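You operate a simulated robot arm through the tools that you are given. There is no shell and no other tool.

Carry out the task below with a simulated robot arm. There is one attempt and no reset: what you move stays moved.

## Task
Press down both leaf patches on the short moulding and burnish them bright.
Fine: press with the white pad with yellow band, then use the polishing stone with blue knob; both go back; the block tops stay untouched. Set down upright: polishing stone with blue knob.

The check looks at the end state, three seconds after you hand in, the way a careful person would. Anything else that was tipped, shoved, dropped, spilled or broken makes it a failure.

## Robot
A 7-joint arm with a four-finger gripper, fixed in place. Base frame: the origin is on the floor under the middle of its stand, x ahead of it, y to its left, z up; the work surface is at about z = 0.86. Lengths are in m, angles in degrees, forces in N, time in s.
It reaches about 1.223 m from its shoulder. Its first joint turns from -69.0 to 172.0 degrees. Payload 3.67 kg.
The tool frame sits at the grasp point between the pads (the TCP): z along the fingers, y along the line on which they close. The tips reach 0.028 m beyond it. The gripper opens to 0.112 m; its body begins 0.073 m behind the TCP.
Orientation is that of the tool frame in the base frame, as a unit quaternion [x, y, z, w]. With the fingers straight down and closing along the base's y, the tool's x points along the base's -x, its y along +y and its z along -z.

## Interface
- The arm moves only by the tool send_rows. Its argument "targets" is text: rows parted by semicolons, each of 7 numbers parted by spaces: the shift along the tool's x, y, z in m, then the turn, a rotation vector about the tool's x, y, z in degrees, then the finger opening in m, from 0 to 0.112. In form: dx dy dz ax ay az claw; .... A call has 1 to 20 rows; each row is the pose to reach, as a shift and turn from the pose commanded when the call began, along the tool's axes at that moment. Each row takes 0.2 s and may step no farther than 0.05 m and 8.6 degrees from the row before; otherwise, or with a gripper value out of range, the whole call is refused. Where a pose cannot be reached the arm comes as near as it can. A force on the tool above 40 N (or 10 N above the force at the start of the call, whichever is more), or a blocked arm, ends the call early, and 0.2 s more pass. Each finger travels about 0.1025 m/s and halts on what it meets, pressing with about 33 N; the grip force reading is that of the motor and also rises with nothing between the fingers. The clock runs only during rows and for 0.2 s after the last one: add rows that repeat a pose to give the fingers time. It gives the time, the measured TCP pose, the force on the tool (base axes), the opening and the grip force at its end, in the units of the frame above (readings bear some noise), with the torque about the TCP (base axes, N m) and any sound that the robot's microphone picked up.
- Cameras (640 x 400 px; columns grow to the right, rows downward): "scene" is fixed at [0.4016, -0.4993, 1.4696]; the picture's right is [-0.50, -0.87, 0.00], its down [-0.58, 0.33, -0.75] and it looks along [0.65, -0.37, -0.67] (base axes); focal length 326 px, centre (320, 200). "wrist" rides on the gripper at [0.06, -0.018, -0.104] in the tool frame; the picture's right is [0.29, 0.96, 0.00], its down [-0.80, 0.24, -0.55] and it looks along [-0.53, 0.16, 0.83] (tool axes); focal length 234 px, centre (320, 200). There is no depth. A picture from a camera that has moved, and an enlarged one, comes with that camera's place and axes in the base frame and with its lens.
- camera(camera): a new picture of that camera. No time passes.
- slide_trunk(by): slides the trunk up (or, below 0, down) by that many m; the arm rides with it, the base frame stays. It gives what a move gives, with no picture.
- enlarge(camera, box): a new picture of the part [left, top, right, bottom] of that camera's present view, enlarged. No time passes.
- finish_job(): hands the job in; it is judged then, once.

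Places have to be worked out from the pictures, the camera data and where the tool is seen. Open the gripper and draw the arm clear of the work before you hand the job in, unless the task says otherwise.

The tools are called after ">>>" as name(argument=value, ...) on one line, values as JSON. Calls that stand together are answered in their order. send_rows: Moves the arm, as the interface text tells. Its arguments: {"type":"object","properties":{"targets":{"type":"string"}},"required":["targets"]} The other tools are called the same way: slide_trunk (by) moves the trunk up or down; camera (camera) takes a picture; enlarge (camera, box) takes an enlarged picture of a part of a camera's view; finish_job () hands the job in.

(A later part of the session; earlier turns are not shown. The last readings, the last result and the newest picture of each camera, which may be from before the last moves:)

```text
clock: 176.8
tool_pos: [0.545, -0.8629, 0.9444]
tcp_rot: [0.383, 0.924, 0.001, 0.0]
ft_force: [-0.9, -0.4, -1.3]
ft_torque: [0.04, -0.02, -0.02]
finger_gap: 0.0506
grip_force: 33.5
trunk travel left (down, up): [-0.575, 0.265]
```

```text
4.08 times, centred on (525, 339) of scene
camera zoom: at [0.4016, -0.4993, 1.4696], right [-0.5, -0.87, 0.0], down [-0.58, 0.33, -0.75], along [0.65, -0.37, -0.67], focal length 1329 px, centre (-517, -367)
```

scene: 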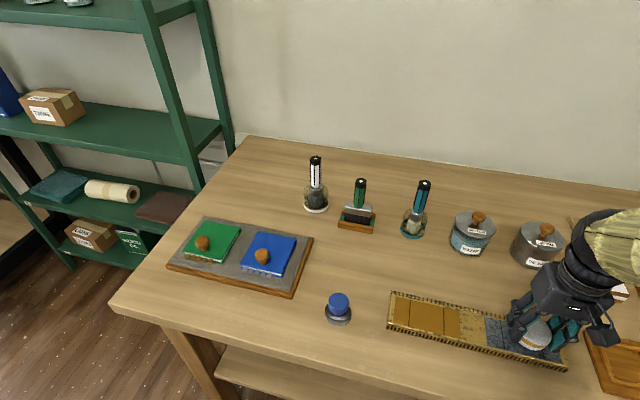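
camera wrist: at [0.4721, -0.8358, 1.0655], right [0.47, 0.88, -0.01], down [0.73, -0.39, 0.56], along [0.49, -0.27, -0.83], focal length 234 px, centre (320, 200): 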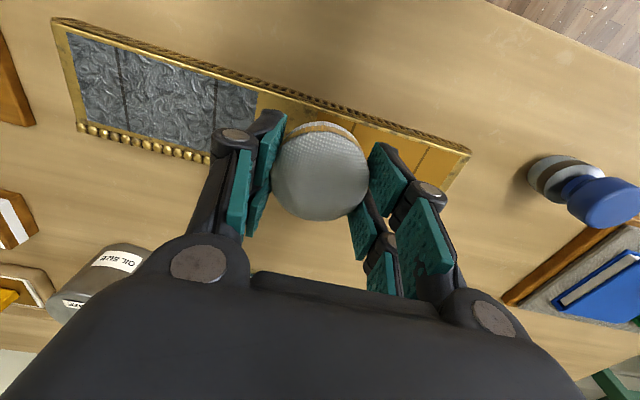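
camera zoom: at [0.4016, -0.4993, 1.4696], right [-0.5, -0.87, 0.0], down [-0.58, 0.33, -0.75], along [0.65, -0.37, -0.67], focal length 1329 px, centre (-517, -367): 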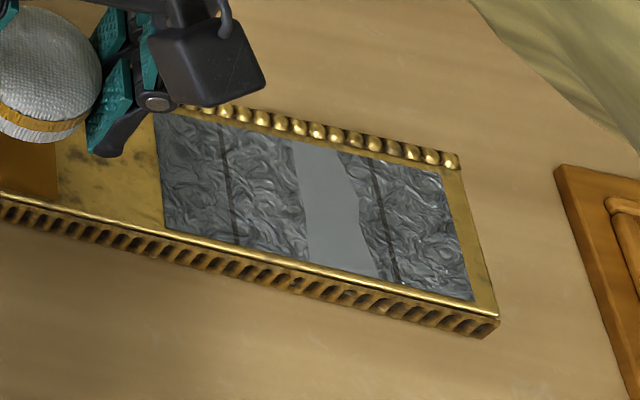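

Only one strip so far. The press that triggered it was biased toward the bead side, while my earlier silver presses were biased toward the rail side. It may be that both edges of the leaf have to be covered, so I'll test that with a bead-side press at the middle, where the rail side is already done.

>>> send_rows(targets="-0.002 -0.035 0 0 0 0 0.03; -0.002 -0.07 0 0 0 0 0.03; -0.002 -0.105 0 0 0 0 0.03; -0.002 -0.135 0 0 0 0 0.03; -0.002 -0.135 0.012 0 0 0 0.03; -0.002 -0.135 0.024 0 0 0 0.03; -0.002 -0.135 0.028 0 0 0 0.03; -0.002 -0.135 0.028 0 0 0 0.03; -0.002 -0.135 0.028 0 0 0 0.03; -0.002 -0.135 0.028 0 0 0 0.03; -0.002 -0.135 0.028 0 0 0 0.03; -0.002 -0.135 0.032 0 0 0 0.03; -0.002 -0.135 0.0345 0 0 0 0.03; -0.002 -0.135 0.0345 0 0 0 0.03; -0.002 -0.135 0.0345 0 0 0 0.03; -0.002 -0.135 0.0345 0 0 0 0.03")

>>> enlarge(camera="wrist", box=[180, 30, 460, 240])

```text
clock: 180.2
tool_pos: [0.4522, -0.959, 0.9158]
tcp_rot: [0.383, 0.924, -0.001, 0.001]
ft_force: [-0.3, -2.0, 6.4]
ft_torque: [0.03, 0.04, 0.0]
finger_gap: 0.0503
grip_force: 32.6
trunk travel left (down, up): [-0.575, 0.265]
```

```text
1.90 times, centred on (320, 135) of wrist
camera zoom: at [0.3969, -0.9291, 1.0189], right [0.47, 0.88, 0.0], down [0.73, -0.39, 0.56], along [0.49, -0.26, -0.83], focal length 446 px, centre (320, 324)
```

zoom: 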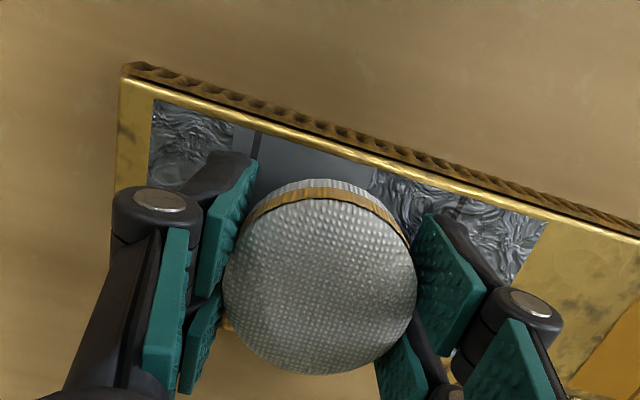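

That quick bead-side press already flipped another column, so coverage of both edges is what matters, and only modest force is needed. I'll raster the bead-side lane with gentle dabs, continuing toward the gold side.

>>> send_rows(targets="0 0 0.0006 0 0 0 0.03; 0 0 0.0006 0 0 0 0.03; 0 0 0.0006 0 0 0 0.03; 0 0 -0.007 0 0 0 0.03; 0 0.015 -0.007 0 0 0 0.03; 0 0.015 -0.007 0 0 0 0.03; 0 0.015 0 0 0 0 0.03; 0 0.015 0.0006 0 0 0 0.03; 0 0.015 0.0006 0 0 0 0.03; 0 0.015 0.0006 0 0 0 0.03; 0 0.015 0.0006 0 0 0 0.03; 0 0.015 -0.007 0 0 0 0.03; 0 0.03 -0.007 0 0 0 0.03; 0 0.03 -0.007 0 0 0 0.03; 0 0.03 0 0 0 0 0.03; 0 0.03 0.0006 0 0 0 0.03; 0 0.03 0.0006 0 0 0 0.03; 0 0.03 0.0006 0 0 0 0.03; 0 0.03 0.0006 0 0 0 0.03")

>>> enlarge(camera="scene", box=[460, 290, 590, 388])

>>> enlarge(camera="wrist", box=[100, 30, 460, 240])

```text
clock: 184.2
tool_pos: [0.4725, -0.9369, 0.9155]
tcp_rot: [0.383, 0.924, 0.0, 0.001]
ft_force: [1.0, 2.0, 4.1]
ft_torque: [0.07, -0.07, 0.03]
finger_gap: 0.0501
grip_force: 32.5
trunk travel left (down, up): [-0.575, 0.265]
```

```text
4.08 times, centred on (525, 339) of scene
camera zoom: at [0.4016, -0.4993, 1.4696], right [-0.5, -0.87, 0.0], down [-0.58, 0.33, -0.75], along [0.65, -0.37, -0.67], focal length 1329 px, centre (-517, -367)
```

zoom: 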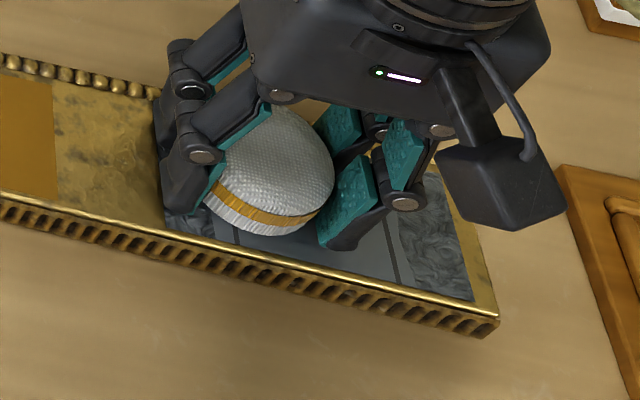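

```text
1.78 times, centred on (280, 135) of wrist
camera zoom: at [0.4179, -0.907, 1.0188], right [0.47, 0.88, 0.0], down [0.73, -0.39, 0.55], along [0.49, -0.26, -0.83], focal length 416 px, centre (391, 316)
```

zoom: 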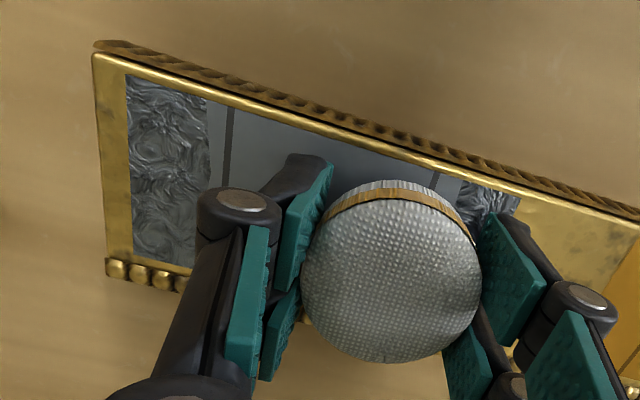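

Excellent: four of six columns are smooth now. I'll continue the bead-side lane to the end next to the bare field.

>>> send_rows(targets="0 0 -0.007 0 0 0 0.03; 0 0.014 -0.007 0 0 0 0.03; 0 0.014 -0.007 0 0 0 0.03; 0 0.014 0 0 0 0 0.03; 0 0.014 0.0004 0 0 0 0.03; 0 0.014 0.0004 0 0 0 0.03; 0 0.014 0.0004 0 0 0 0.03; 0 0.014 0.0004 0 0 0 0.03; 0 0.014 -0.007 0 0 0 0.03; 0 0.026 -0.007 0 0 0 0.03; 0 0.026 -0.007 0 0 0 0.03; 0 0.026 0 0 0 0 0.03; 0 0.026 0.0004 0 0 0 0.03; 0 0.026 0.0004 0 0 0 0.03; 0 0.026 0.0004 0 0 0 0.03; 0 0.026 0.0004 0 0 0 0.03")

>>> enlarge(camera="wrist", box=[60, 10, 460, 240])

```text
clock: 187.6
tool_pos: [0.491, -0.9171, 0.9149]
tcp_rot: [0.383, 0.924, -0.001, 0.001]
ft_force: [-0.4, 5.6, 16.5]
ft_torque: [0.23, 0.08, 0.01]
finger_gap: 0.0504
grip_force: 32.9
trunk travel left (down, up): [-0.575, 0.265]
```

```text
1.60 times, centred on (260, 125) of wrist
camera zoom: at [0.4367, -0.888, 1.0185], right [0.47, 0.88, 0.0], down [0.73, -0.39, 0.56], along [0.49, -0.26, -0.83], focal length 375 px, centre (416, 320)
```

zoom: 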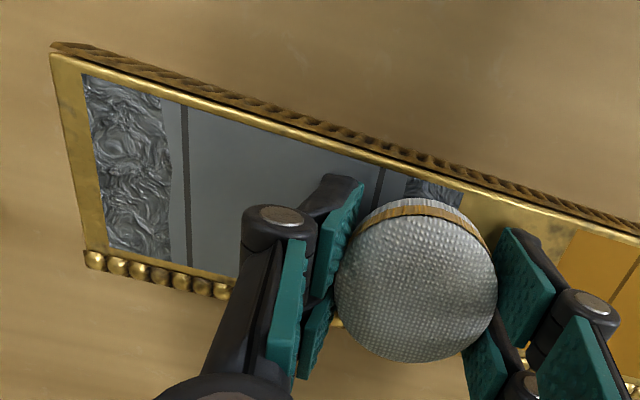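

Columns 1 and 6 remain. Now the rail-side lane, starting at this end and working back.

>>> send_rows(targets="0 0 -0.007 0 0 0 0.03; 0.006 0.002 -0.007 0 0 0 0.03; 0.006 0.002 -0.007 0 0 0 0.03; 0.006 0.002 0 0 0 0 0.03; 0.006 0.002 0.0003 0 0 0 0.03; 0.006 0.002 0.0003 0 0 0 0.03; 0.006 0.002 0.0003 0 0 0 0.03; 0.006 0.002 0.0003 0 0 0 0.03; 0.006 0.002 -0.007 0 0 0 0.03; 0.006 -0.012 -0.007 0 0 0 0.03; 0.006 -0.012 -0.007 0 0 0 0.03; 0.006 -0.012 0 0 0 0 0.03; 0.006 -0.012 0.0003 0 0 0 0.03; 0.006 -0.012 0.0003 0 0 0 0.03; 0.006 -0.012 0.0003 0 0 0 0.03; 0.006 -0.012 0.0003 0 0 0 0.03")

>>> enlarge(camera="wrist", box=[60, 10, 460, 240])

```text
clock: 191.0
tool_pos: [0.4796, -0.9212, 0.9147]
tcp_rot: [0.382, 0.924, 0.0, 0.001]
ft_force: [-0.2, 9.4, 21.1]
ft_torque: [0.27, 0.03, 0.02]
finger_gap: 0.0504
grip_force: 33.5
trunk travel left (down, up): [-0.575, 0.265]
```

```text
1.60 times, centred on (260, 125) of wrist
camera zoom: at [0.4239, -0.8915, 1.0183], right [0.47, 0.88, 0.0], down [0.73, -0.39, 0.56], along [0.49, -0.26, -0.83], focal length 375 px, centre (416, 320)
```

zoom: 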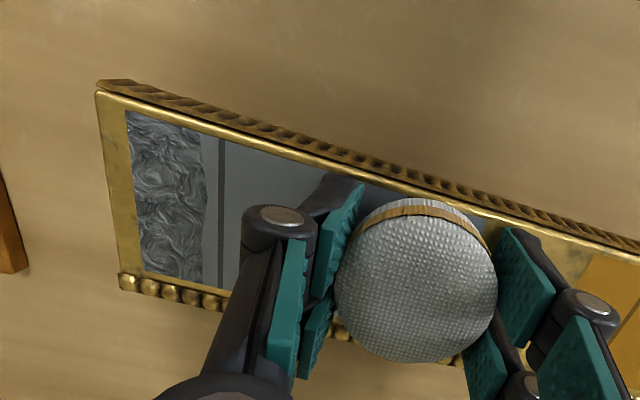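

Only the outermost silver column is left. I'll move to that end and dab both lanes.

>>> send_rows(targets="0 0 -0.01 0 0 0 0.03; 0 -0.03 -0.01 0 0 0 0.03; 0 -0.06 -0.01 0 0 0 0.03; 0 -0.086 -0.01 0 0 0 0.03; 0 -0.086 -0.01 0 0 0 0.03; 0 -0.086 -0.01 0 0 0 0.03; 0 -0.086 -0.01 0 0 0 0.03; 0 -0.086 -0.006 0 0 0 0.03; 0 -0.086 -0.001 0 0 0 0.03; 0 -0.086 0 0 0 0 0.03; 0 -0.086 0 0 0 0 0.03; 0 -0.086 0 0 0 0 0.03; 0 -0.086 0 0 0 0 0.03; 0 -0.086 0 0 0 0 0.03")

>>> enlarge(camera="wrist", box=[180, 30, 560, 260])

```text
clock: 194.0
tool_pos: [0.417, -0.9834, 0.9142]
tcp_rot: [0.383, 0.924, -0.001, 0.0]
ft_force: [-1.7, 0.6, 5.6]
ft_torque: [0.06, 0.05, 0.0]
finger_gap: 0.0504
grip_force: 33.0
trunk travel left (down, up): [-0.575, 0.265]
```

```text
1.68 times, centred on (370, 145) of wrist
camera zoom: at [0.3621, -0.9531, 1.0184], right [0.47, 0.88, 0.0], down [0.73, -0.39, 0.55], along [0.49, -0.26, -0.83], focal length 394 px, centre (236, 293)
```

zoom: 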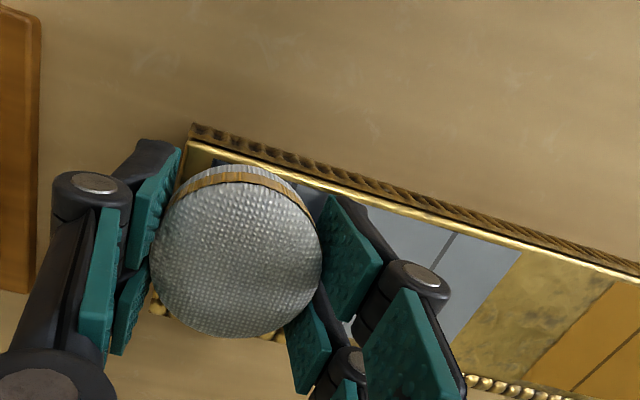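

I'll add the bead-side dab at this end too, then back off for a full look.

>>> send_rows(targets="0 0 0.0008 0 0 0 0.03; 0 0 0.0008 0 0 0 0.03; 0 0 0.0008 0 0 0 0.03; 0 0 -0.007 0 0 0 0.03; -0.006 0.002 -0.007 0 0 0 0.03; -0.006 0.002 -0.007 0 0 0 0.03; -0.006 0.002 0 0 0 0 0.03; -0.006 0.002 0.0008 0 0 0 0.03; -0.006 0.002 0.0008 0 0 0 0.03; -0.006 0.002 0.0008 0 0 0 0.03; -0.006 0.002 0.0008 0 0 0 0.03")

>>> send_rows(targets="0 0 -0.006 0 0 0 0.03; 0 0 -0.03 0 0 0 0.03; 0 0.03 -0.04 0 0 0 0.03; 0 0.06 -0.04 0 0 0 0.03; 0 0.09 -0.04 0 0 0 0.03; 0 0.12 -0.04 0 0 0 0.03; 0 0.15 -0.04 0 0 0 0.03; 0 0.16 -0.04 0 0 0 0.03; 0 0.16 -0.04 0 0 0 0.03; 0 0.16 -0.04 0 0 0 0.03")

>>> enlarge(camera="scene", box=[380, 270, 590, 390])

>>> enlarge(camera="wrist", box=[0, 0, 480, 240])

```text
clock: 196.4
tool_pos: [0.423, -0.9842, 0.9151]
tcp_rot: [0.382, 0.924, 0.0, 0.0]
ft_force: [-2.6, 8.7, 20.2]
ft_torque: [0.32, 0.12, -0.03]
finger_gap: 0.0505
grip_force: 32.9
trunk travel left (down, up): [-0.575, 0.265]
```

```text
clock: 198.6
tool_pos: [0.5363, -0.884, 0.9435]
tcp_rot: [0.383, 0.924, 0.004, -0.001]
ft_force: [-0.4, 0.0, -0.3]
ft_torque: [-0.05, -0.07, 0.0]
finger_gap: 0.0505
grip_force: 33.0
trunk travel left (down, up): [-0.575, 0.265]
```

```text
3.05 times, centred on (485, 330) of scene
camera zoom: at [0.4016, -0.4993, 1.4696], right [-0.5, -0.87, 0.0], down [-0.58, 0.33, -0.75], along [0.65, -0.37, -0.67], focal length 993 px, centre (-183, -196)
```

zoom: 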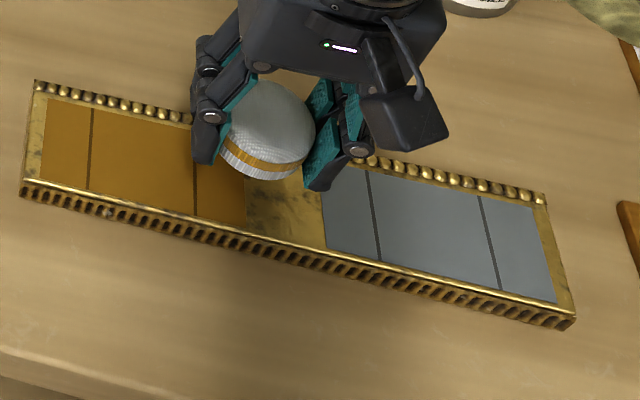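

```text
1.33 times, centred on (240, 120) of wrist
camera zoom: at [0.4827, -0.8563, 1.0476], right [0.47, 0.88, 0.01], down [0.73, -0.4, 0.55], along [0.49, -0.25, -0.83], focal length 312 px, centre (427, 307)
```

zoom: 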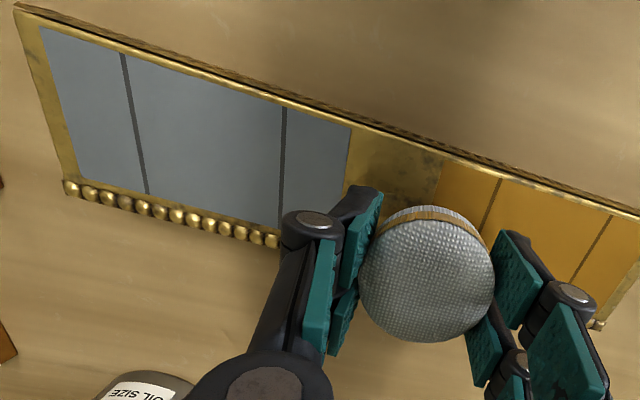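

Both patches are now completely smooth. I'll return the pad to its original spot, moving up and over and letting the arm settle above the table before lowering.

>>> send_rows(targets="0 0 -0.025 0 0 0 0.03; 0 0 -0.049 0 0 0 0.03; -0.0137 0.0366 -0.049 0 0 0 0.03; -0.0274 0.0733 -0.049 0 0 0 0.03; -0.0411 0.1099 -0.049 0 0 0 0.03; -0.0548 0.1465 -0.049 0 0 0 0.03; -0.0685 0.1832 -0.049 0 0 0 0.03; -0.0822 0.2198 -0.049 0 0 0 0.03; -0.0822 0.2198 -0.049 0 0 0 0.03; -0.0822 0.2198 -0.02 0 0 0 0.03; -0.0822 0.2198 0.015 0 0 0 0.03; -0.0822 0.2198 0.04 0 0 0 0.03; -0.0822 0.2198 0.052 0 0 0 0.03; -0.0822 0.2198 0.055 0 0 0 0.03; -0.0822 0.2198 0.055 0 0 0 0.03; -0.0822 0.2198 0.055 0 0 0 0.03; -0.0822 0.2198 0.055 0 0 0 0.03; -0.0822 0.2198 0.055 0 0 0 0.03")

>>> camera(camera="wrist")

```text
clock: 202.4
tool_pos: [0.7487, -0.7742, 0.8978]
tcp_rot: [0.383, 0.924, -0.002, 0.0]
ft_force: [1.0, 1.1, 0.6]
ft_torque: [-0.02, 0.02, -0.02]
finger_gap: 0.0502
grip_force: 33.0
trunk travel left (down, up): [-0.575, 0.265]
```

```text
taken
camera wrist: at [0.6949, -0.7442, 1.0019], right [0.47, 0.88, 0.0], down [0.73, -0.39, 0.56], along [0.49, -0.26, -0.83], focal length 234 px, centre (320, 200)
```

wrist: 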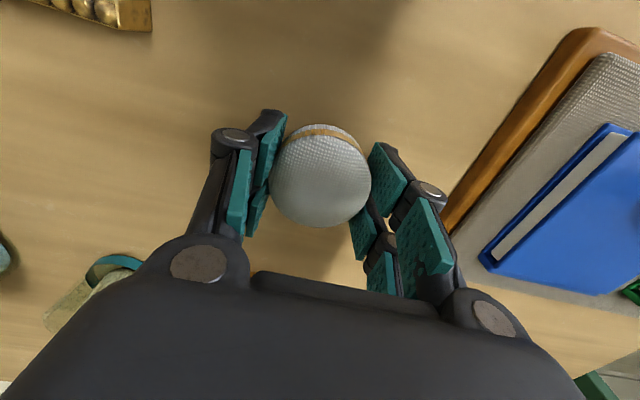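

>>> send_rows(targets="0 0 0.0015 0 0 0 0.03; 0 0 0.003 0 0 0 0.03; 0 0 0.003 0 0 0 0.03; 0 0 0.003 0 0 0 0.03; 0 0 0.003 0 0 0 0.03")

```text
clock: 203.6
tool_pos: [0.7481, -0.777, 0.8939]
tcp_rot: [0.383, 0.924, -0.001, 0.0]
ft_force: [-0.2, 0.7, 0.7]
ft_torque: [-0.02, 0.0, -0.01]
finger_gap: 0.0504
grip_force: 32.8
trunk travel left (down, up): [-0.575, 0.265]
```

>>> send_rows(targets="0 0 0.001 0 0 0 0.03; 0 0 0.0015 0 0 0 0.03; 0 0 0.0015 0 0 0 0.03; 0 0 0.0015 0 0 0 0.03")

>>> enlarge(camera="wrist", box=[200, 80, 440, 260])

```text
clock: 204.6
tool_pos: [0.749, -0.7766, 0.8915]
tcp_rot: [0.383, 0.924, 0.0, -0.001]
ft_force: [0.2, 0.4, -1.0]
ft_torque: [0.02, 0.02, 0.01]
finger_gap: 0.0506
grip_force: 33.0
trunk travel left (down, up): [-0.575, 0.265]
```

```text
2.22 times, centred on (320, 170) of wrist
camera zoom: at [0.6946, -0.7476, 0.9945], right [0.47, 0.88, 0.0], down [0.73, -0.4, 0.55], along [0.49, -0.26, -0.83], focal length 520 px, centre (320, 267)
```

zoom: 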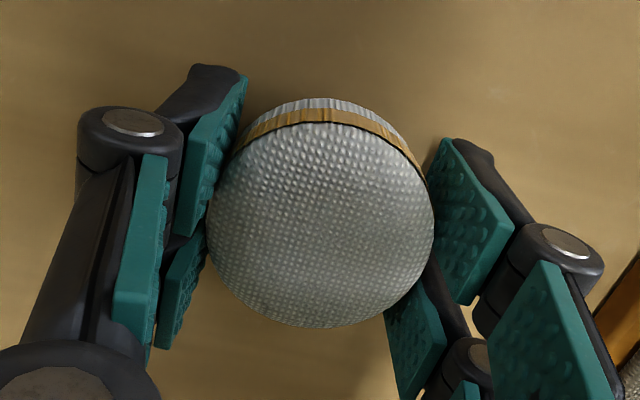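

>>> send_rows(targets="0 0 0.001 0 0 0 0.03; 0 0 0.0015 0 0 0 0.03; 0 0 0.0015 0 0 0 0.03; 0 0 0.0015 0 0 0 0.03")

```text
clock: 205.6
tool_pos: [0.7487, -0.7775, 0.8912]
tcp_rot: [0.382, 0.924, 0.001, 0.0]
ft_force: [0.6, 1.0, 5.6]
ft_torque: [0.01, -0.03, 0.01]
finger_gap: 0.0503
grip_force: 33.4
trunk travel left (down, up): [-0.575, 0.265]
```

Contact with the table at 5.6 N. I'll release and lift straight up.

>>> send_rows(targets="0 0 -0.0005 0 0 0 0.052; 0 0 -0.0005 0 0 0 0.056; 0 0 -0.0005 0 0 0 0.064; 0 0 -0.0005 0 0 0 0.075; 0 0 -0.0005 0 0 0 0.085; 0 0 -0.02 0 0 0 0.09; 0 0 -0.05 0 0 0 0.1; 0 0 -0.09 0 0 0 0.112; 0 0 -0.12 0 0 0 0.112; 0 0 -0.12 0 0 0 0.112; 0 0 -0.12 0 0 0 0.112; 0 0 -0.12 0 0 0 0.112")

>>> camera(camera="wrist")

>>> enlarge(camera="wrist", box=[280, 40, 380, 150])

```text
clock: 208.2
tool_pos: [0.7504, -0.7743, 1.0107]
tcp_rot: [0.383, 0.924, 0.0, -0.001]
ft_force: [-0.3, -0.4, -0.7]
ft_torque: [0.0, -0.01, -0.01]
finger_gap: 0.1121
grip_force: 0.0
trunk travel left (down, up): [-0.575, 0.265]
```

```text
taken
camera wrist: at [0.6956, -0.7446, 1.115], right [0.47, 0.88, 0.0], down [0.73, -0.4, 0.55], along [0.49, -0.26, -0.83], focal length 234 px, centre (320, 200)
```

wrist: 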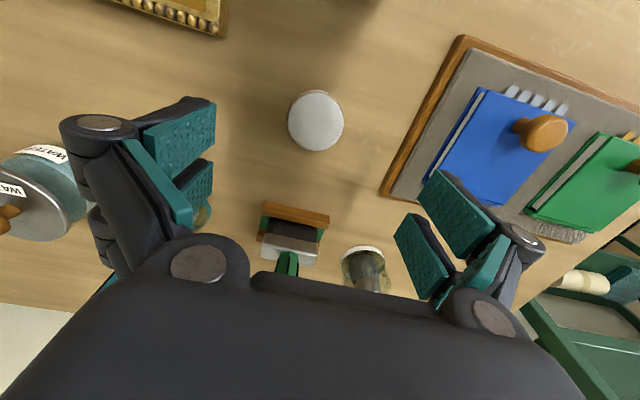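

```text
3.64 times, centred on (330, 95) of wrist
camera zoom: at [0.6956, -0.7446, 1.115], right [0.47, 0.88, 0.0], down [0.73, -0.4, 0.55], along [0.49, -0.26, -0.83], focal length 852 px, centre (284, 582)
```

zoom: 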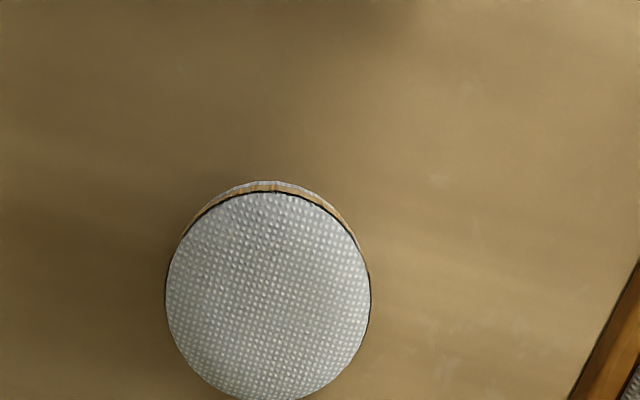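

The pad is back within a millimetre of where it started. Now I'll go above the blue-knob polishing stone.

>>> send_rows(targets="0.029 0.0007 0 0 0 0 0.112; 0.058 0.0014 0 0 0 0 0.112; 0.087 0.002 0 0 0 0 0.1; 0.116 0.0027 0 0 0 0 0.09; 0.116 0.0027 0 0 0 0 0.08; 0.116 0.0027 0 0 0 0 0.08; 0.116 0.0027 0 0 0 0 0.08; 0.116 0.0027 0 0 0 0 0.08")

>>> camera(camera="wrist")

>>> enlarge(camera="wrist", box=[260, 60, 380, 180])

```text
clock: 210.0
tool_pos: [0.6684, -0.6919, 1.0112]
tcp_rot: [0.383, 0.924, 0.0, 0.0]
ft_force: [0.1, -0.1, 0.4]
ft_torque: [-0.01, 0.0, -0.01]
finger_gap: 0.0801
grip_force: 0.1
trunk travel left (down, up): [-0.575, 0.265]
```

```text
taken
camera wrist: at [0.6146, -0.6632, 1.114], right [0.47, 0.88, 0.0], down [0.73, -0.4, 0.55], along [0.49, -0.26, -0.83], focal length 234 px, centre (320, 200)
```

wrist: 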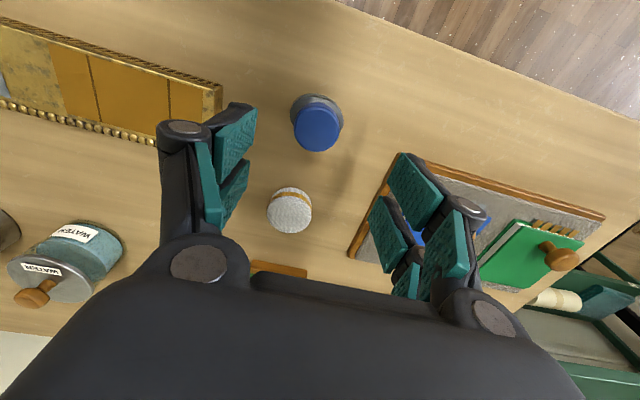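

```text
3.33 times, centred on (320, 120) of wrist
camera zoom: at [0.6146, -0.6632, 1.114], right [0.47, 0.88, 0.0], down [0.73, -0.4, 0.55], along [0.49, -0.26, -0.83], focal length 781 px, centre (320, 467)
```

zoom: 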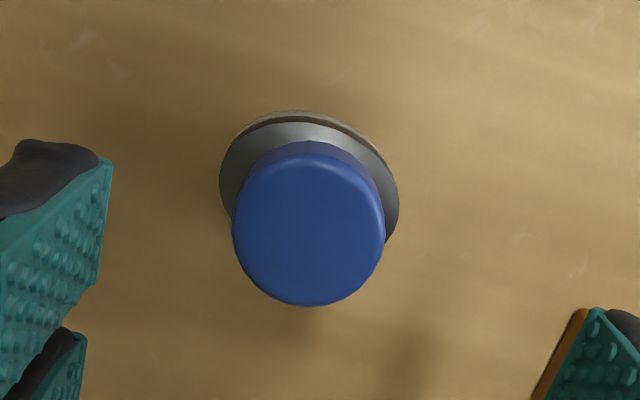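

The knob centre is about 4 mm to the left of the tool axis, and its top is near z = 0.92. I'll shift over and descend until the tips sit beside the knob, just above the metal disc.

>>> send_rows(targets="0.0015 -0.0037 0.02 0 0 0 0.075; 0.0015 -0.0037 0.05 0 0 0 0.07; 0.0015 -0.0037 0.075 0 0 0 0.07; 0.0015 -0.0037 0.088 0 0 0 0.07; 0.0015 -0.0037 0.0935 0 0 0 0.07; 0.0015 -0.0037 0.0935 0 0 0 0.07; 0.0015 -0.0037 0.0935 0 0 0 0.07; 0.0015 -0.0037 0.0935 0 0 0 0.07")

>>> camera(camera="wrist")

>>> camera(camera="scene")

```text
clock: 211.8
tool_pos: [0.6654, -0.6935, 0.9152]
tcp_rot: [0.382, 0.924, 0.0, 0.0]
ft_force: [0.3, -0.7, 0.2]
ft_torque: [-0.01, 0.01, 0.01]
finger_gap: 0.0699
grip_force: 0.0
trunk travel left (down, up): [-0.575, 0.265]
```

```text
taken
camera wrist: at [0.6124, -0.6639, 1.0197], right [0.47, 0.88, 0.0], down [0.73, -0.4, 0.55], along [0.49, -0.26, -0.83], focal length 234 px, centre (320, 200)
```

wrist: 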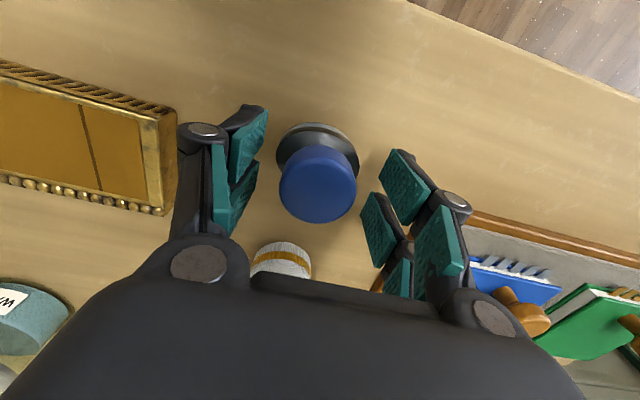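

```text
taken
```

scene: 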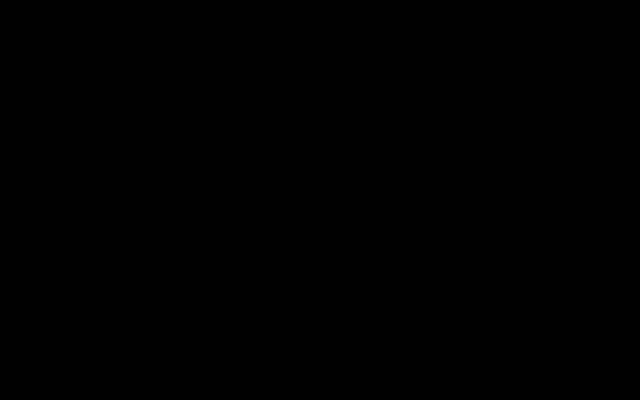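

The knob is centred between the fingers. Closing on it.

>>> send_rows(targets="0 0 0 0 0 0 0.05; 0 0 0 0 0 0 0.035; 0 0 0 0 0 0 0.02; 0 0 0 0 0 0 0.015; 0 0 0 0 0 0 0.015; 0 0 0 0 0 0 0.015")

>>> enlarge(camera="wrist", box=[200, 80, 440, 260])

```text
clock: 213.2
tool_pos: [0.6672, -0.6925, 0.9162]
tcp_rot: [0.383, 0.924, 0.0, 0.001]
ft_force: [0.2, -0.3, 1.0]
ft_torque: [0.01, -0.01, -0.03]
finger_gap: 0.0461
grip_force: 32.9
trunk travel left (down, up): [-0.575, 0.265]
```

```text
2.22 times, centred on (320, 170) of wrist
camera zoom: at [0.6123, -0.6639, 1.0198], right [0.47, 0.88, 0.0], down [0.73, -0.39, 0.55], along [0.49, -0.26, -0.83], focal length 520 px, centre (320, 267)
```

zoom: 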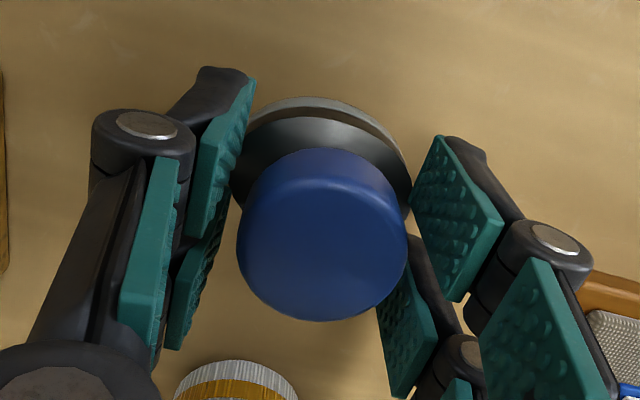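

The fingers stopped at 0.046, wider than the knob, so the tips are on the metal disc's shoulder. I'll open, rise 7 mm and grip the knob itself.

>>> send_rows(targets="0 0 0 0 0 0 0.05; 0 0 0 0 0 0 0.06; 0 0 0 0 0 0 0.065; 0 0 -0.004 0 0 0 0.065; 0 0 -0.007 0 0 0 0.065; 0 0 -0.007 0 0 0 0.065; 0 0 -0.007 0 0 0 0.065; 0 0 -0.007 0 0 0 0.045; 0 0 -0.007 0 0 0 0.03; 0 0 -0.007 0 0 0 0.015; 0 0 -0.007 0 0 0 0.015; 0 0 -0.007 0 0 0 0.015; 0 0 -0.007 0 0 0 0.015")

>>> enlarge(camera="wrist", box=[200, 80, 440, 260])

```text
clock: 216.0
tool_pos: [0.6653, -0.6922, 0.9235]
tcp_rot: [0.382, 0.924, 0.0, 0.0]
ft_force: [-0.6, -0.9, 2.2]
ft_torque: [-0.08, 0.0, 0.03]
finger_gap: 0.035
grip_force: 32.8
trunk travel left (down, up): [-0.575, 0.265]
```

```text
2.22 times, centred on (320, 170) of wrist
camera zoom: at [0.6117, -0.6643, 1.0269], right [0.47, 0.88, 0.0], down [0.73, -0.39, 0.55], along [0.49, -0.26, -0.83], focal length 520 px, centre (320, 267)
```

zoom: 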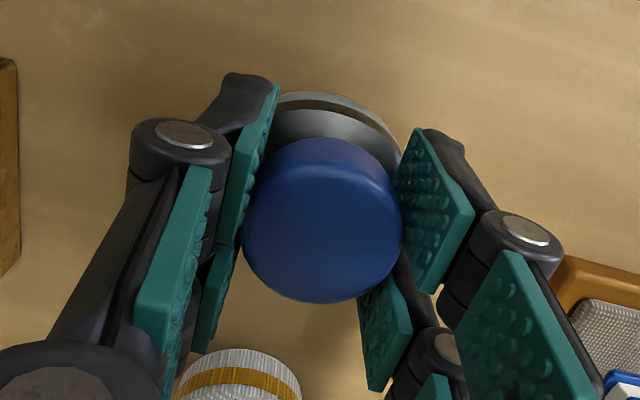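

The gap is 0.035, so the knob is properly gripped. I'll lift the stone and check it's hanging straight.

>>> send_rows(targets="0 0 -0.01 0 0 0 0.015; 0 0 -0.035 0 0 0 0.015; 0 0 -0.07 0 0 0 0.015; 0 0 -0.07 0 0 0 0.015; 0 0 -0.07 0 0 0 0.015")

>>> camera(camera="wrist")

```text
clock: 217.2
tool_pos: [0.6679, -0.6945, 0.9955]
tcp_rot: [0.383, 0.924, -0.001, 0.0]
ft_force: [0.2, 0.3, -1.8]
ft_torque: [-0.01, 0.01, 0.02]
finger_gap: 0.0347
grip_force: 33.5
trunk travel left (down, up): [-0.575, 0.265]
```

```text
taken
camera wrist: at [0.6134, -0.6654, 1.0986], right [0.47, 0.88, 0.0], down [0.73, -0.39, 0.55], along [0.49, -0.26, -0.83], focal length 234 px, centre (320, 200)
```

wrist: 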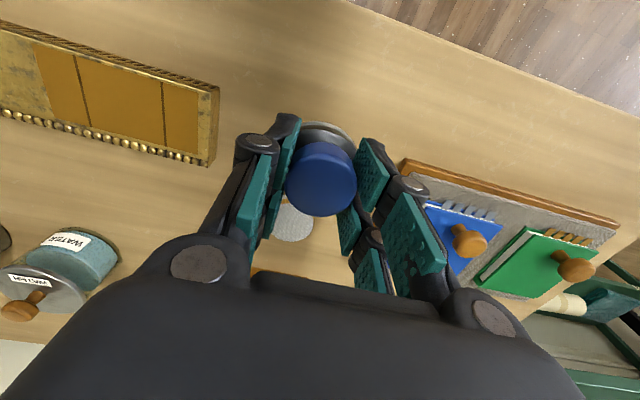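

The stone is held upright. I'll carry it over the gold patch and stop about 15 mm above the leaf.

>>> send_rows(targets="-0.0073 -0.0332 0 0 0 0 0.015; -0.0145 -0.0663 0 0 0 0 0.015; -0.0218 -0.0995 0 0 0 0 0.015; -0.029 -0.1326 0 0 0 0 0.015; -0.0363 -0.1658 0 0 0 0 0.015; -0.0363 -0.1658 0 0 0 0 0.015; -0.0363 -0.1658 0.015 0 0 0 0.015; -0.0363 -0.1658 0.03 0 0 0 0.015; -0.0363 -0.1658 0.03 0 0 0 0.015; -0.0363 -0.1658 0.03 0 0 0 0.015; -0.0363 -0.1658 0.03 0 0 0 0.015; -0.0363 -0.1658 0.03 0 0 0 0.015")

>>> enlarge(camera="wrist", box=[180, 30, 460, 240])

>>> enlarge(camera="scene", box=[380, 260, 500, 350])

```text
clock: 219.8
tool_pos: [0.5733, -0.8393, 0.9634]
tcp_rot: [0.382, 0.924, 0.001, -0.001]
ft_force: [-0.1, 0.1, -0.5]
ft_torque: [-0.01, -0.02, 0.0]
finger_gap: 0.0347
grip_force: 32.3
trunk travel left (down, up): [-0.575, 0.265]
```

```text
1.90 times, centred on (320, 135) of wrist
camera zoom: at [0.5192, -0.8097, 1.0667], right [0.47, 0.88, 0.0], down [0.73, -0.4, 0.55], along [0.49, -0.26, -0.83], focal length 446 px, centre (320, 324)
```

zoom: 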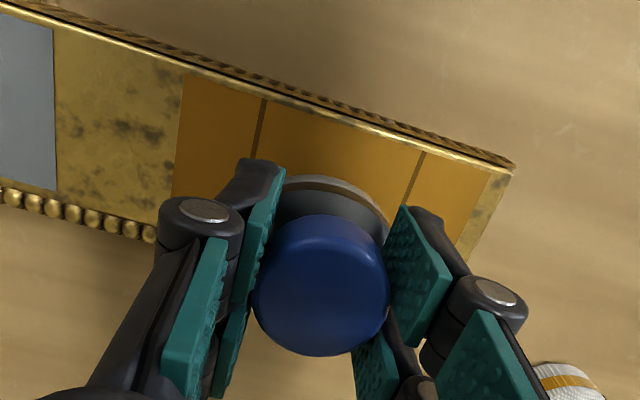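

```text
4.44 times, centred on (440, 305) of scene
camera zoom: at [0.4016, -0.4993, 1.4696], right [-0.5, -0.87, 0.0], down [-0.58, 0.33, -0.75], along [0.65, -0.37, -0.67], focal length 1448 px, centre (-213, -267)
```

zoom: 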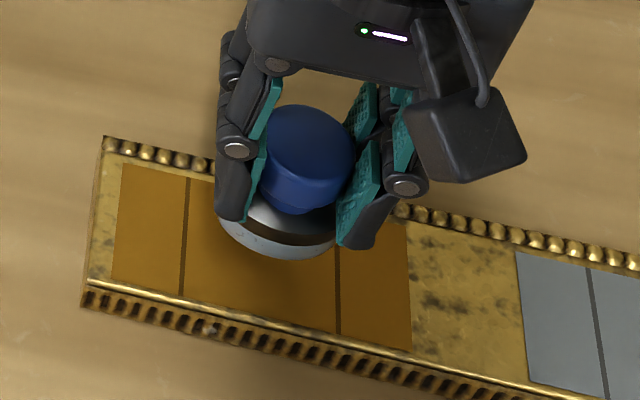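

The stone is about 6 mm in from the rail here, so it's on the bead-side lane. I'll descend slowly to find contact.

>>> send_rows(targets="0 0 0.008 0 0 0 0.015; 0 0 0.014 0 0 0 0.015; 0 0 0.014 0 0 0 0.015; 0 0 0.016 0 0 0 0.015; 0 0 0.016 0 0 0 0.015; 0 0 0.016 0 0 0 0.015")

```text
clock: 221.2
tool_pos: [0.5728, -0.8362, 0.9474]
tcp_rot: [0.383, 0.924, 0.0, -0.001]
ft_force: [0.5, -0.5, -1.1]
ft_torque: [0.0, 0.01, 0.05]
finger_gap: 0.0346
grip_force: 33.5
trunk travel left (down, up): [-0.575, 0.265]
```

>>> send_rows(targets="0 0 0.001 0 0 0 0.015; 0 0 0.0015 0 0 0 0.015; 0 0 0.0015 0 0 0 0.015; 0 0 0.0015 0 0 0 0.015")

```text
clock: 222.2
tool_pos: [0.5746, -0.8369, 0.9479]
tcp_rot: [0.383, 0.924, 0.0, 0.0]
ft_force: [-2.0, 0.1, 4.7]
ft_torque: [-0.03, 0.16, 0.02]
finger_gap: 0.0346
grip_force: 32.7
trunk travel left (down, up): [-0.575, 0.265]
```

Contact is at 4.7 N. I'll press very slightly more and rub along the patch, first toward the outer end and back.

>>> send_rows(targets="0 0 0.0005 0 0 0 0.015; 0 0.01 0.0005 0 0 0 0.015; 0 0.02 0.0005 0 0 0 0.015; 0 0.03 0.0005 0 0 0 0.015; 0 0.04 0.0005 0 0 0 0.015; 0 0.05 0.0005 0 0 0 0.015; 0 0.05 0.0005 0 0 0 0.015; 0 0.04 0.0005 0 0 0 0.015; 0 0.03 0.0005 0 0 0 0.015; 0 0.02 0.0005 0 0 0 0.015; 0 0.01 0.0005 0 0 0 0.015; 0 0 0.0005 0 0 0 0.015; 0 -0.01 0.0005 0 0 0 0.015; 0 -0.02 0.0005 0 0 0 0.015; 0 -0.02 0.0005 0 0 0 0.015")

>>> enlarge(camera="scene", box=[380, 260, 500, 350])

>>> enlarge(camera="wrist", box=[180, 30, 560, 260])

```text
clock: 225.4
tool_pos: [0.5602, -0.8508, 0.947]
tcp_rot: [0.383, 0.924, 0.0, 0.001]
ft_force: [3.5, 2.8, 12.1]
ft_torque: [0.1, -0.1, -0.02]
finger_gap: 0.0343
grip_force: 33.0
trunk travel left (down, up): [-0.575, 0.265]
```

```text
4.44 times, centred on (440, 305) of scene
camera zoom: at [0.4016, -0.4993, 1.4696], right [-0.5, -0.87, 0.0], down [-0.58, 0.33, -0.75], along [0.65, -0.37, -0.67], focal length 1448 px, centre (-213, -267)
```

zoom: 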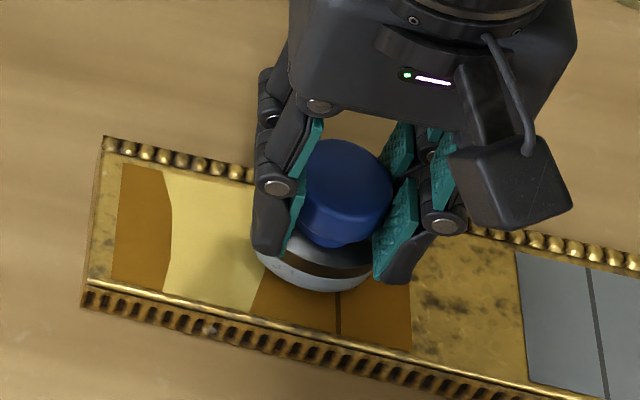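

```text
1.68 times, centred on (370, 145) of wrist
camera zoom: at [0.5052, -0.8212, 1.0505], right [0.47, 0.88, 0.0], down [0.73, -0.39, 0.55], along [0.49, -0.26, -0.83], focal length 394 px, centre (236, 293)
```

zoom: 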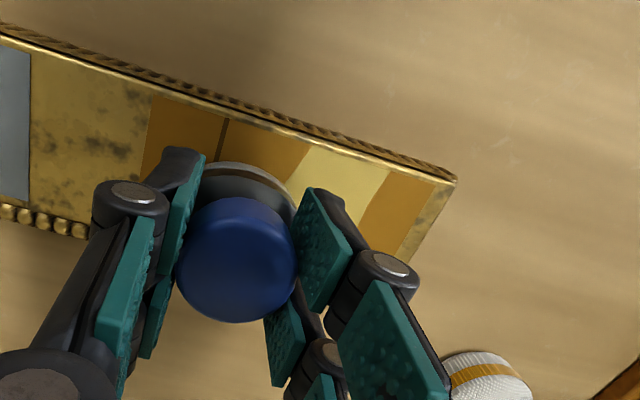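

Burnishing works: a bright band has appeared. I'll continue rubbing the rest of this lane with a full back-and-forth.

>>> send_rows(targets="0 -0.01 0 0 0 0 0.015; 0 -0.02 0 0 0 0 0.015; 0 -0.03 0 0 0 0 0.015; 0 -0.035 0 0 0 0 0.015; 0 -0.035 0 0 0 0 0.015; 0 -0.025 0 0 0 0 0.015; 0 -0.015 0 0 0 0 0.015; 0 -0.005 0 0 0 0 0.015; 0 0.005 0 0 0 0 0.015; 0 0.015 0 0 0 0 0.015; 0 0.025 0 0 0 0 0.015; 0 0.035 0 0 0 0 0.015; 0 0.045 0 0 0 0 0.015; 0 0.055 0 0 0 0 0.015; 0 0.065 0 0 0 0 0.015; 0 0.072 0 0 0 0 0.015; 0 0.072 0 0 0 0 0.015; 0 0.062 0 0 0 0 0.015; 0 0.052 0 0 0 0 0.015; 0 0.042 0 0 0 0 0.015")

>>> enlarge(camera="wrist", box=[60, 10, 480, 260])

```text
clock: 229.6
tool_pos: [0.5891, -0.82, 0.9469]
tcp_rot: [0.383, 0.924, 0.0, 0.0]
ft_force: [2.4, 2.5, 9.8]
ft_torque: [0.18, -0.17, 0.0]
finger_gap: 0.0343
grip_force: 32.7
trunk travel left (down, up): [-0.575, 0.265]
```

```text
1.52 times, centred on (270, 135) of wrist
camera zoom: at [0.5345, -0.7916, 1.0503], right [0.47, 0.88, 0.0], down [0.73, -0.39, 0.55], along [0.49, -0.26, -0.83], focal length 357 px, centre (396, 299)
```

zoom: 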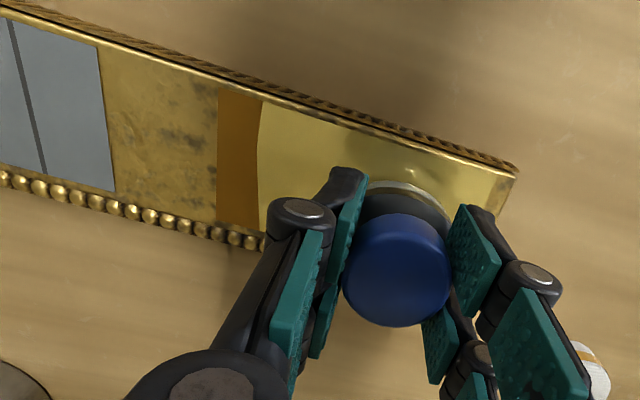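

Nearly all of the gold is bright; only the inner end strip is left. I'll rub further over that end.

>>> send_rows(targets="0 -0.012 0 0 0 0 0.015; 0 -0.024 0 0 0 0 0.015; 0 -0.036 0 0 0 0 0.015; 0 -0.048 0 0 0 0 0.015; 0 -0.06 0 0 0 0 0.015; 0 -0.07 0 0 0 0 0.015; 0 -0.078 0 0 0 0 0.015; 0 -0.084 0 0 0 0 0.015; 0 -0.084 0 0 0 0 0.015; 0 -0.075 0 0 0 0 0.015; 0 -0.065 0 0 0 0 0.015; 0 -0.055 0 0 0 0 0.015; 0 -0.055 0 0 0 0 0.015; 0 -0.065 0 0 0 0 0.015; 0 -0.075 0 0 0 0 0.015; 0 -0.084 0 0 0 0 0.015; 0 -0.084 0 0 0 0 0.015")

>>> enlarge(camera="scene", box=[380, 260, 500, 350])

>>> enlarge(camera="wrist", box=[180, 10, 600, 260])

```text
clock: 233.2
tool_pos: [0.5303, -0.8819, 0.9458]
tcp_rot: [0.383, 0.924, 0.0, 0.0]
ft_force: [2.2, 1.4, 8.0]
ft_torque: [0.09, -0.17, -0.01]
finger_gap: 0.0345
grip_force: 32.2
trunk travel left (down, up): [-0.575, 0.265]
```

```text
4.44 times, centred on (440, 305) of scene
camera zoom: at [0.4016, -0.4993, 1.4696], right [-0.5, -0.87, 0.0], down [-0.58, 0.33, -0.75], along [0.65, -0.37, -0.67], focal length 1448 px, centre (-213, -267)
```

zoom: 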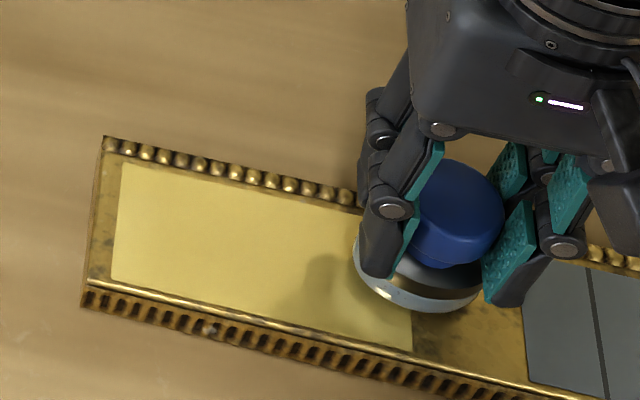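

```text
1.52 times, centred on (390, 135) of wrist
camera zoom: at [0.4766, -0.8522, 1.0502], right [0.47, 0.88, 0.0], down [0.73, -0.39, 0.55], along [0.49, -0.26, -0.83], focal length 357 px, centre (213, 299)
```

zoom: 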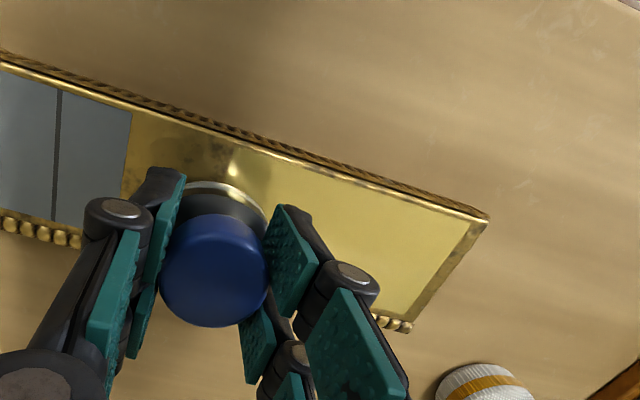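

The gold patch is bright all over. For margin near the rail I'll do one light pass in the rail-side lane.

>>> send_rows(targets="0 0 -0.005 0 0 0 0.015; 0.004 0.01 -0.005 0 0 0 0.015; 0.004 0.01 -0.005 0 0 0 0.015; 0.004 0.01 -0.005 0 0 0 0.015; 0.004 0.01 -0.001 0 0 0 0.015; 0.004 0.01 0 0 0 0 0.015; 0.004 0.01 0 0 0 0 0.015; 0.004 0.022 0 0 0 0 0.015; 0.004 0.034 0 0 0 0 0.015; 0.004 0.046 0 0 0 0 0.015; 0.004 0.058 0 0 0 0 0.015; 0.004 0.07 0 0 0 0 0.015; 0.004 0.082 0 0 0 0 0.015; 0.004 0.094 0 0 0 0 0.015; 0.004 0.106 0 0 0 0 0.015; 0.004 0.113 0 0 0 0 0.015; 0.004 0.113 0 0 0 0 0.015")

>>> enlarge(camera="wrist", box=[60, 10, 480, 260])

```text
clock: 236.8
tool_pos: [0.6059, -0.7977, 0.9456]
tcp_rot: [0.382, 0.924, -0.001, 0.001]
ft_force: [-1.8, -5.0, 11.1]
ft_torque: [-0.22, 0.13, 0.0]
finger_gap: 0.0344
grip_force: 32.9
trunk travel left (down, up): [-0.575, 0.265]
```

```text
1.52 times, centred on (270, 135) of wrist
camera zoom: at [0.5517, -0.7685, 1.05], right [0.47, 0.88, 0.0], down [0.73, -0.39, 0.55], along [0.49, -0.26, -0.83], focal length 357 px, centre (396, 299)
```

zoom: 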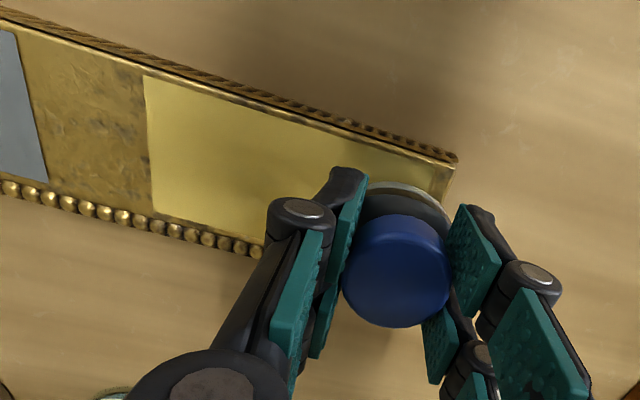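

Now the silver. I'll lift, move over its near end on the bead-side lane and lower to contact.

>>> send_rows(targets="0 0 -0.01 0 0 0 0.015; 0 0 -0.02 0 0 0 0.015; -0.001 -0.035 -0.02 0 0 0 0.015; -0.002 -0.07 -0.02 0 0 0 0.015; -0.003 -0.105 -0.02 0 0 0 0.015; -0.004 -0.14 -0.02 0 0 0 0.015; -0.005 -0.1735 -0.02 0 0 0 0.015; -0.005 -0.1735 -0.012 0 0 0 0.015; -0.005 -0.1735 -0.006 0 0 0 0.015; -0.005 -0.1735 -0.006 0 0 0 0.015; -0.005 -0.1735 -0.006 0 0 0 0.015; -0.005 -0.1735 -0.006 0 0 0 0.015; -0.005 -0.1735 -0.002 0 0 0 0.015; -0.005 -0.1735 -0.001 0 0 0 0.015; -0.005 -0.1735 -0.001 0 0 0 0.015; -0.005 -0.1735 -0.001 0 0 0 0.015")

>>> enlarge(camera="wrist", box=[60, 10, 480, 260])

```text
clock: 240.2
tool_pos: [0.4882, -0.9248, 0.9492]
tcp_rot: [0.383, 0.924, -0.001, 0.001]
ft_force: [-0.3, -0.6, -0.7]
ft_torque: [-0.02, 0.03, -0.03]
finger_gap: 0.0344
grip_force: 32.6
trunk travel left (down, up): [-0.575, 0.265]
```

```text
1.52 times, centred on (270, 135) of wrist
camera zoom: at [0.4332, -0.8942, 1.0518], right [0.47, 0.88, 0.0], down [0.73, -0.39, 0.55], along [0.49, -0.26, -0.83], focal length 357 px, centre (396, 299)
```

zoom: 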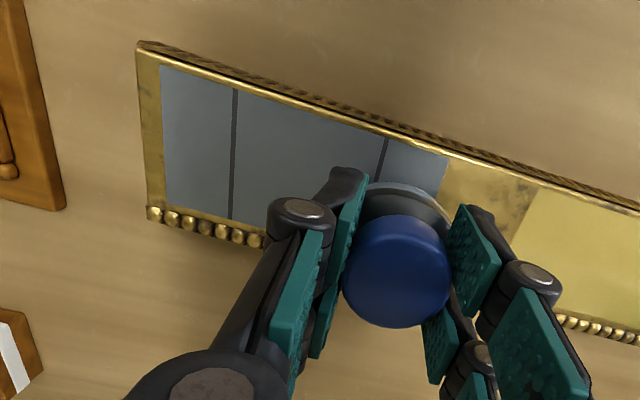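

>>> send_rows(targets="0 0 0.001 0 0 0 0.015; 0 0 0.0015 0 0 0 0.015; 0 0 0.0015 0 0 0 0.015; 0 0 0.0015 0 0 0 0.015")

```text
clock: 241.2
tool_pos: [0.4899, -0.9245, 0.9467]
tcp_rot: [0.383, 0.924, 0.0, 0.0]
ft_force: [-0.5, -0.4, 10.4]
ft_torque: [-0.03, -0.04, 0.01]
finger_gap: 0.0345
grip_force: 33.3
trunk travel left (down, up): [-0.575, 0.265]
```

10.4 N of contact. Rubbing along the silver and back.

>>> send_rows(targets="0 -0.01 0 0 0 0 0.015; 0 -0.02 0 0 0 0 0.015; 0 -0.03 0 0 0 0 0.015; 0 -0.04 0 0 0 0 0.015; 0 -0.05 0 0 0 0 0.015; 0 -0.06 0 0 0 0 0.015; 0 -0.07 0 0 0 0 0.015; 0 -0.08 0 0 0 0 0.015; 0 -0.09 0 0 0 0 0.015; 0 -0.098 0 0 0 0 0.015; 0 -0.098 0 0 0 0 0.015; 0 -0.09 0 0 0 0 0.015; 0 -0.08 0 0 0 0 0.015; 0 -0.07 0 0 0 0 0.015; 0 -0.06 0 0 0 0 0.015; 0 -0.05 0 0 0 0 0.015; 0 -0.04 0 0 0 0 0.015; 0 -0.03 0 0 0 0 0.015; 0 -0.02 0 0 0 0 0.015; 0 -0.01 0 0 0 0 0.015")

>>> enlarge(camera="wrist", box=[60, 10, 480, 260])

```text
clock: 245.4
tool_pos: [0.4815, -0.9307, 0.9462]
tcp_rot: [0.382, 0.924, 0.0, 0.0]
ft_force: [-2.8, -2.0, 11.5]
ft_torque: [-0.03, 0.06, -0.01]
finger_gap: 0.0346
grip_force: 32.5
trunk travel left (down, up): [-0.575, 0.265]
```

```text
1.52 times, centred on (270, 135) of wrist
camera zoom: at [0.4269, -0.9017, 1.0497], right [0.47, 0.88, 0.0], down [0.73, -0.4, 0.55], along [0.49, -0.26, -0.83], focal length 357 px, centre (396, 299)
```

zoom: 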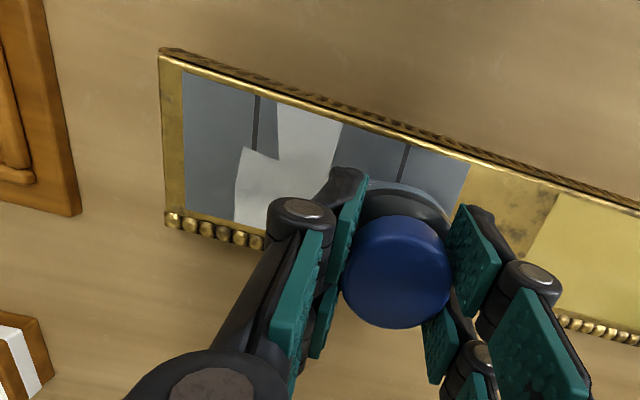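

Bright cells are appearing, including half-width ones, so there are near and far halves. I'll keep rubbing this lane.

>>> send_rows(targets="0 0.015 0 0 0 0 0.015; 0 0.008 0 0 0 0 0.015; 0 -0.004 0 0 0 0 0.015; 0 -0.016 0 0 0 0 0.015; 0 -0.028 0 0 0 0 0.015; 0 -0.04 0 0 0 0 0.015; 0 -0.052 0 0 0 0 0.015; 0 -0.064 0 0 0 0 0.015; 0 -0.076 0 0 0 0 0.015; 0 -0.088 0 0 0 0 0.015; 0 -0.098 0 0 0 0 0.015; 0 -0.098 0 0 0 0 0.015; 0 -0.088 0 0 0 0 0.015; 0 -0.076 0 0 0 0 0.015; 0 -0.064 0 0 0 0 0.015; 0 -0.052 0 0 0 0 0.015; 0 -0.04 0 0 0 0 0.015; 0 -0.028 0 0 0 0 0.015; 0 -0.016 0 0 0 0 0.015; 0 -0.004 0 0 0 0 0.015")

>>> enlarge(camera="wrist", box=[60, 10, 480, 260])

```text
clock: 249.6
tool_pos: [0.4773, -0.9336, 0.9453]
tcp_rot: [0.383, 0.924, -0.001, 0.001]
ft_force: [-3.2, -3.5, 20.4]
ft_torque: [-0.07, 0.16, -0.02]
finger_gap: 0.0345
grip_force: 33.0
trunk travel left (down, up): [-0.575, 0.265]
```

```text
1.52 times, centred on (270, 135) of wrist
camera zoom: at [0.4225, -0.9051, 1.0493], right [0.47, 0.88, 0.0], down [0.73, -0.39, 0.56], along [0.49, -0.26, -0.83], focal length 357 px, centre (396, 299)
```

zoom: 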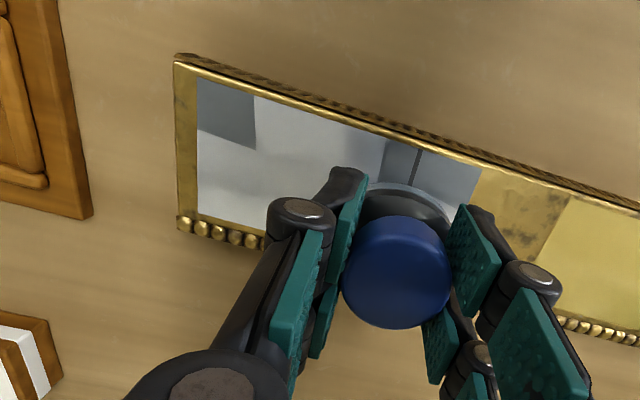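

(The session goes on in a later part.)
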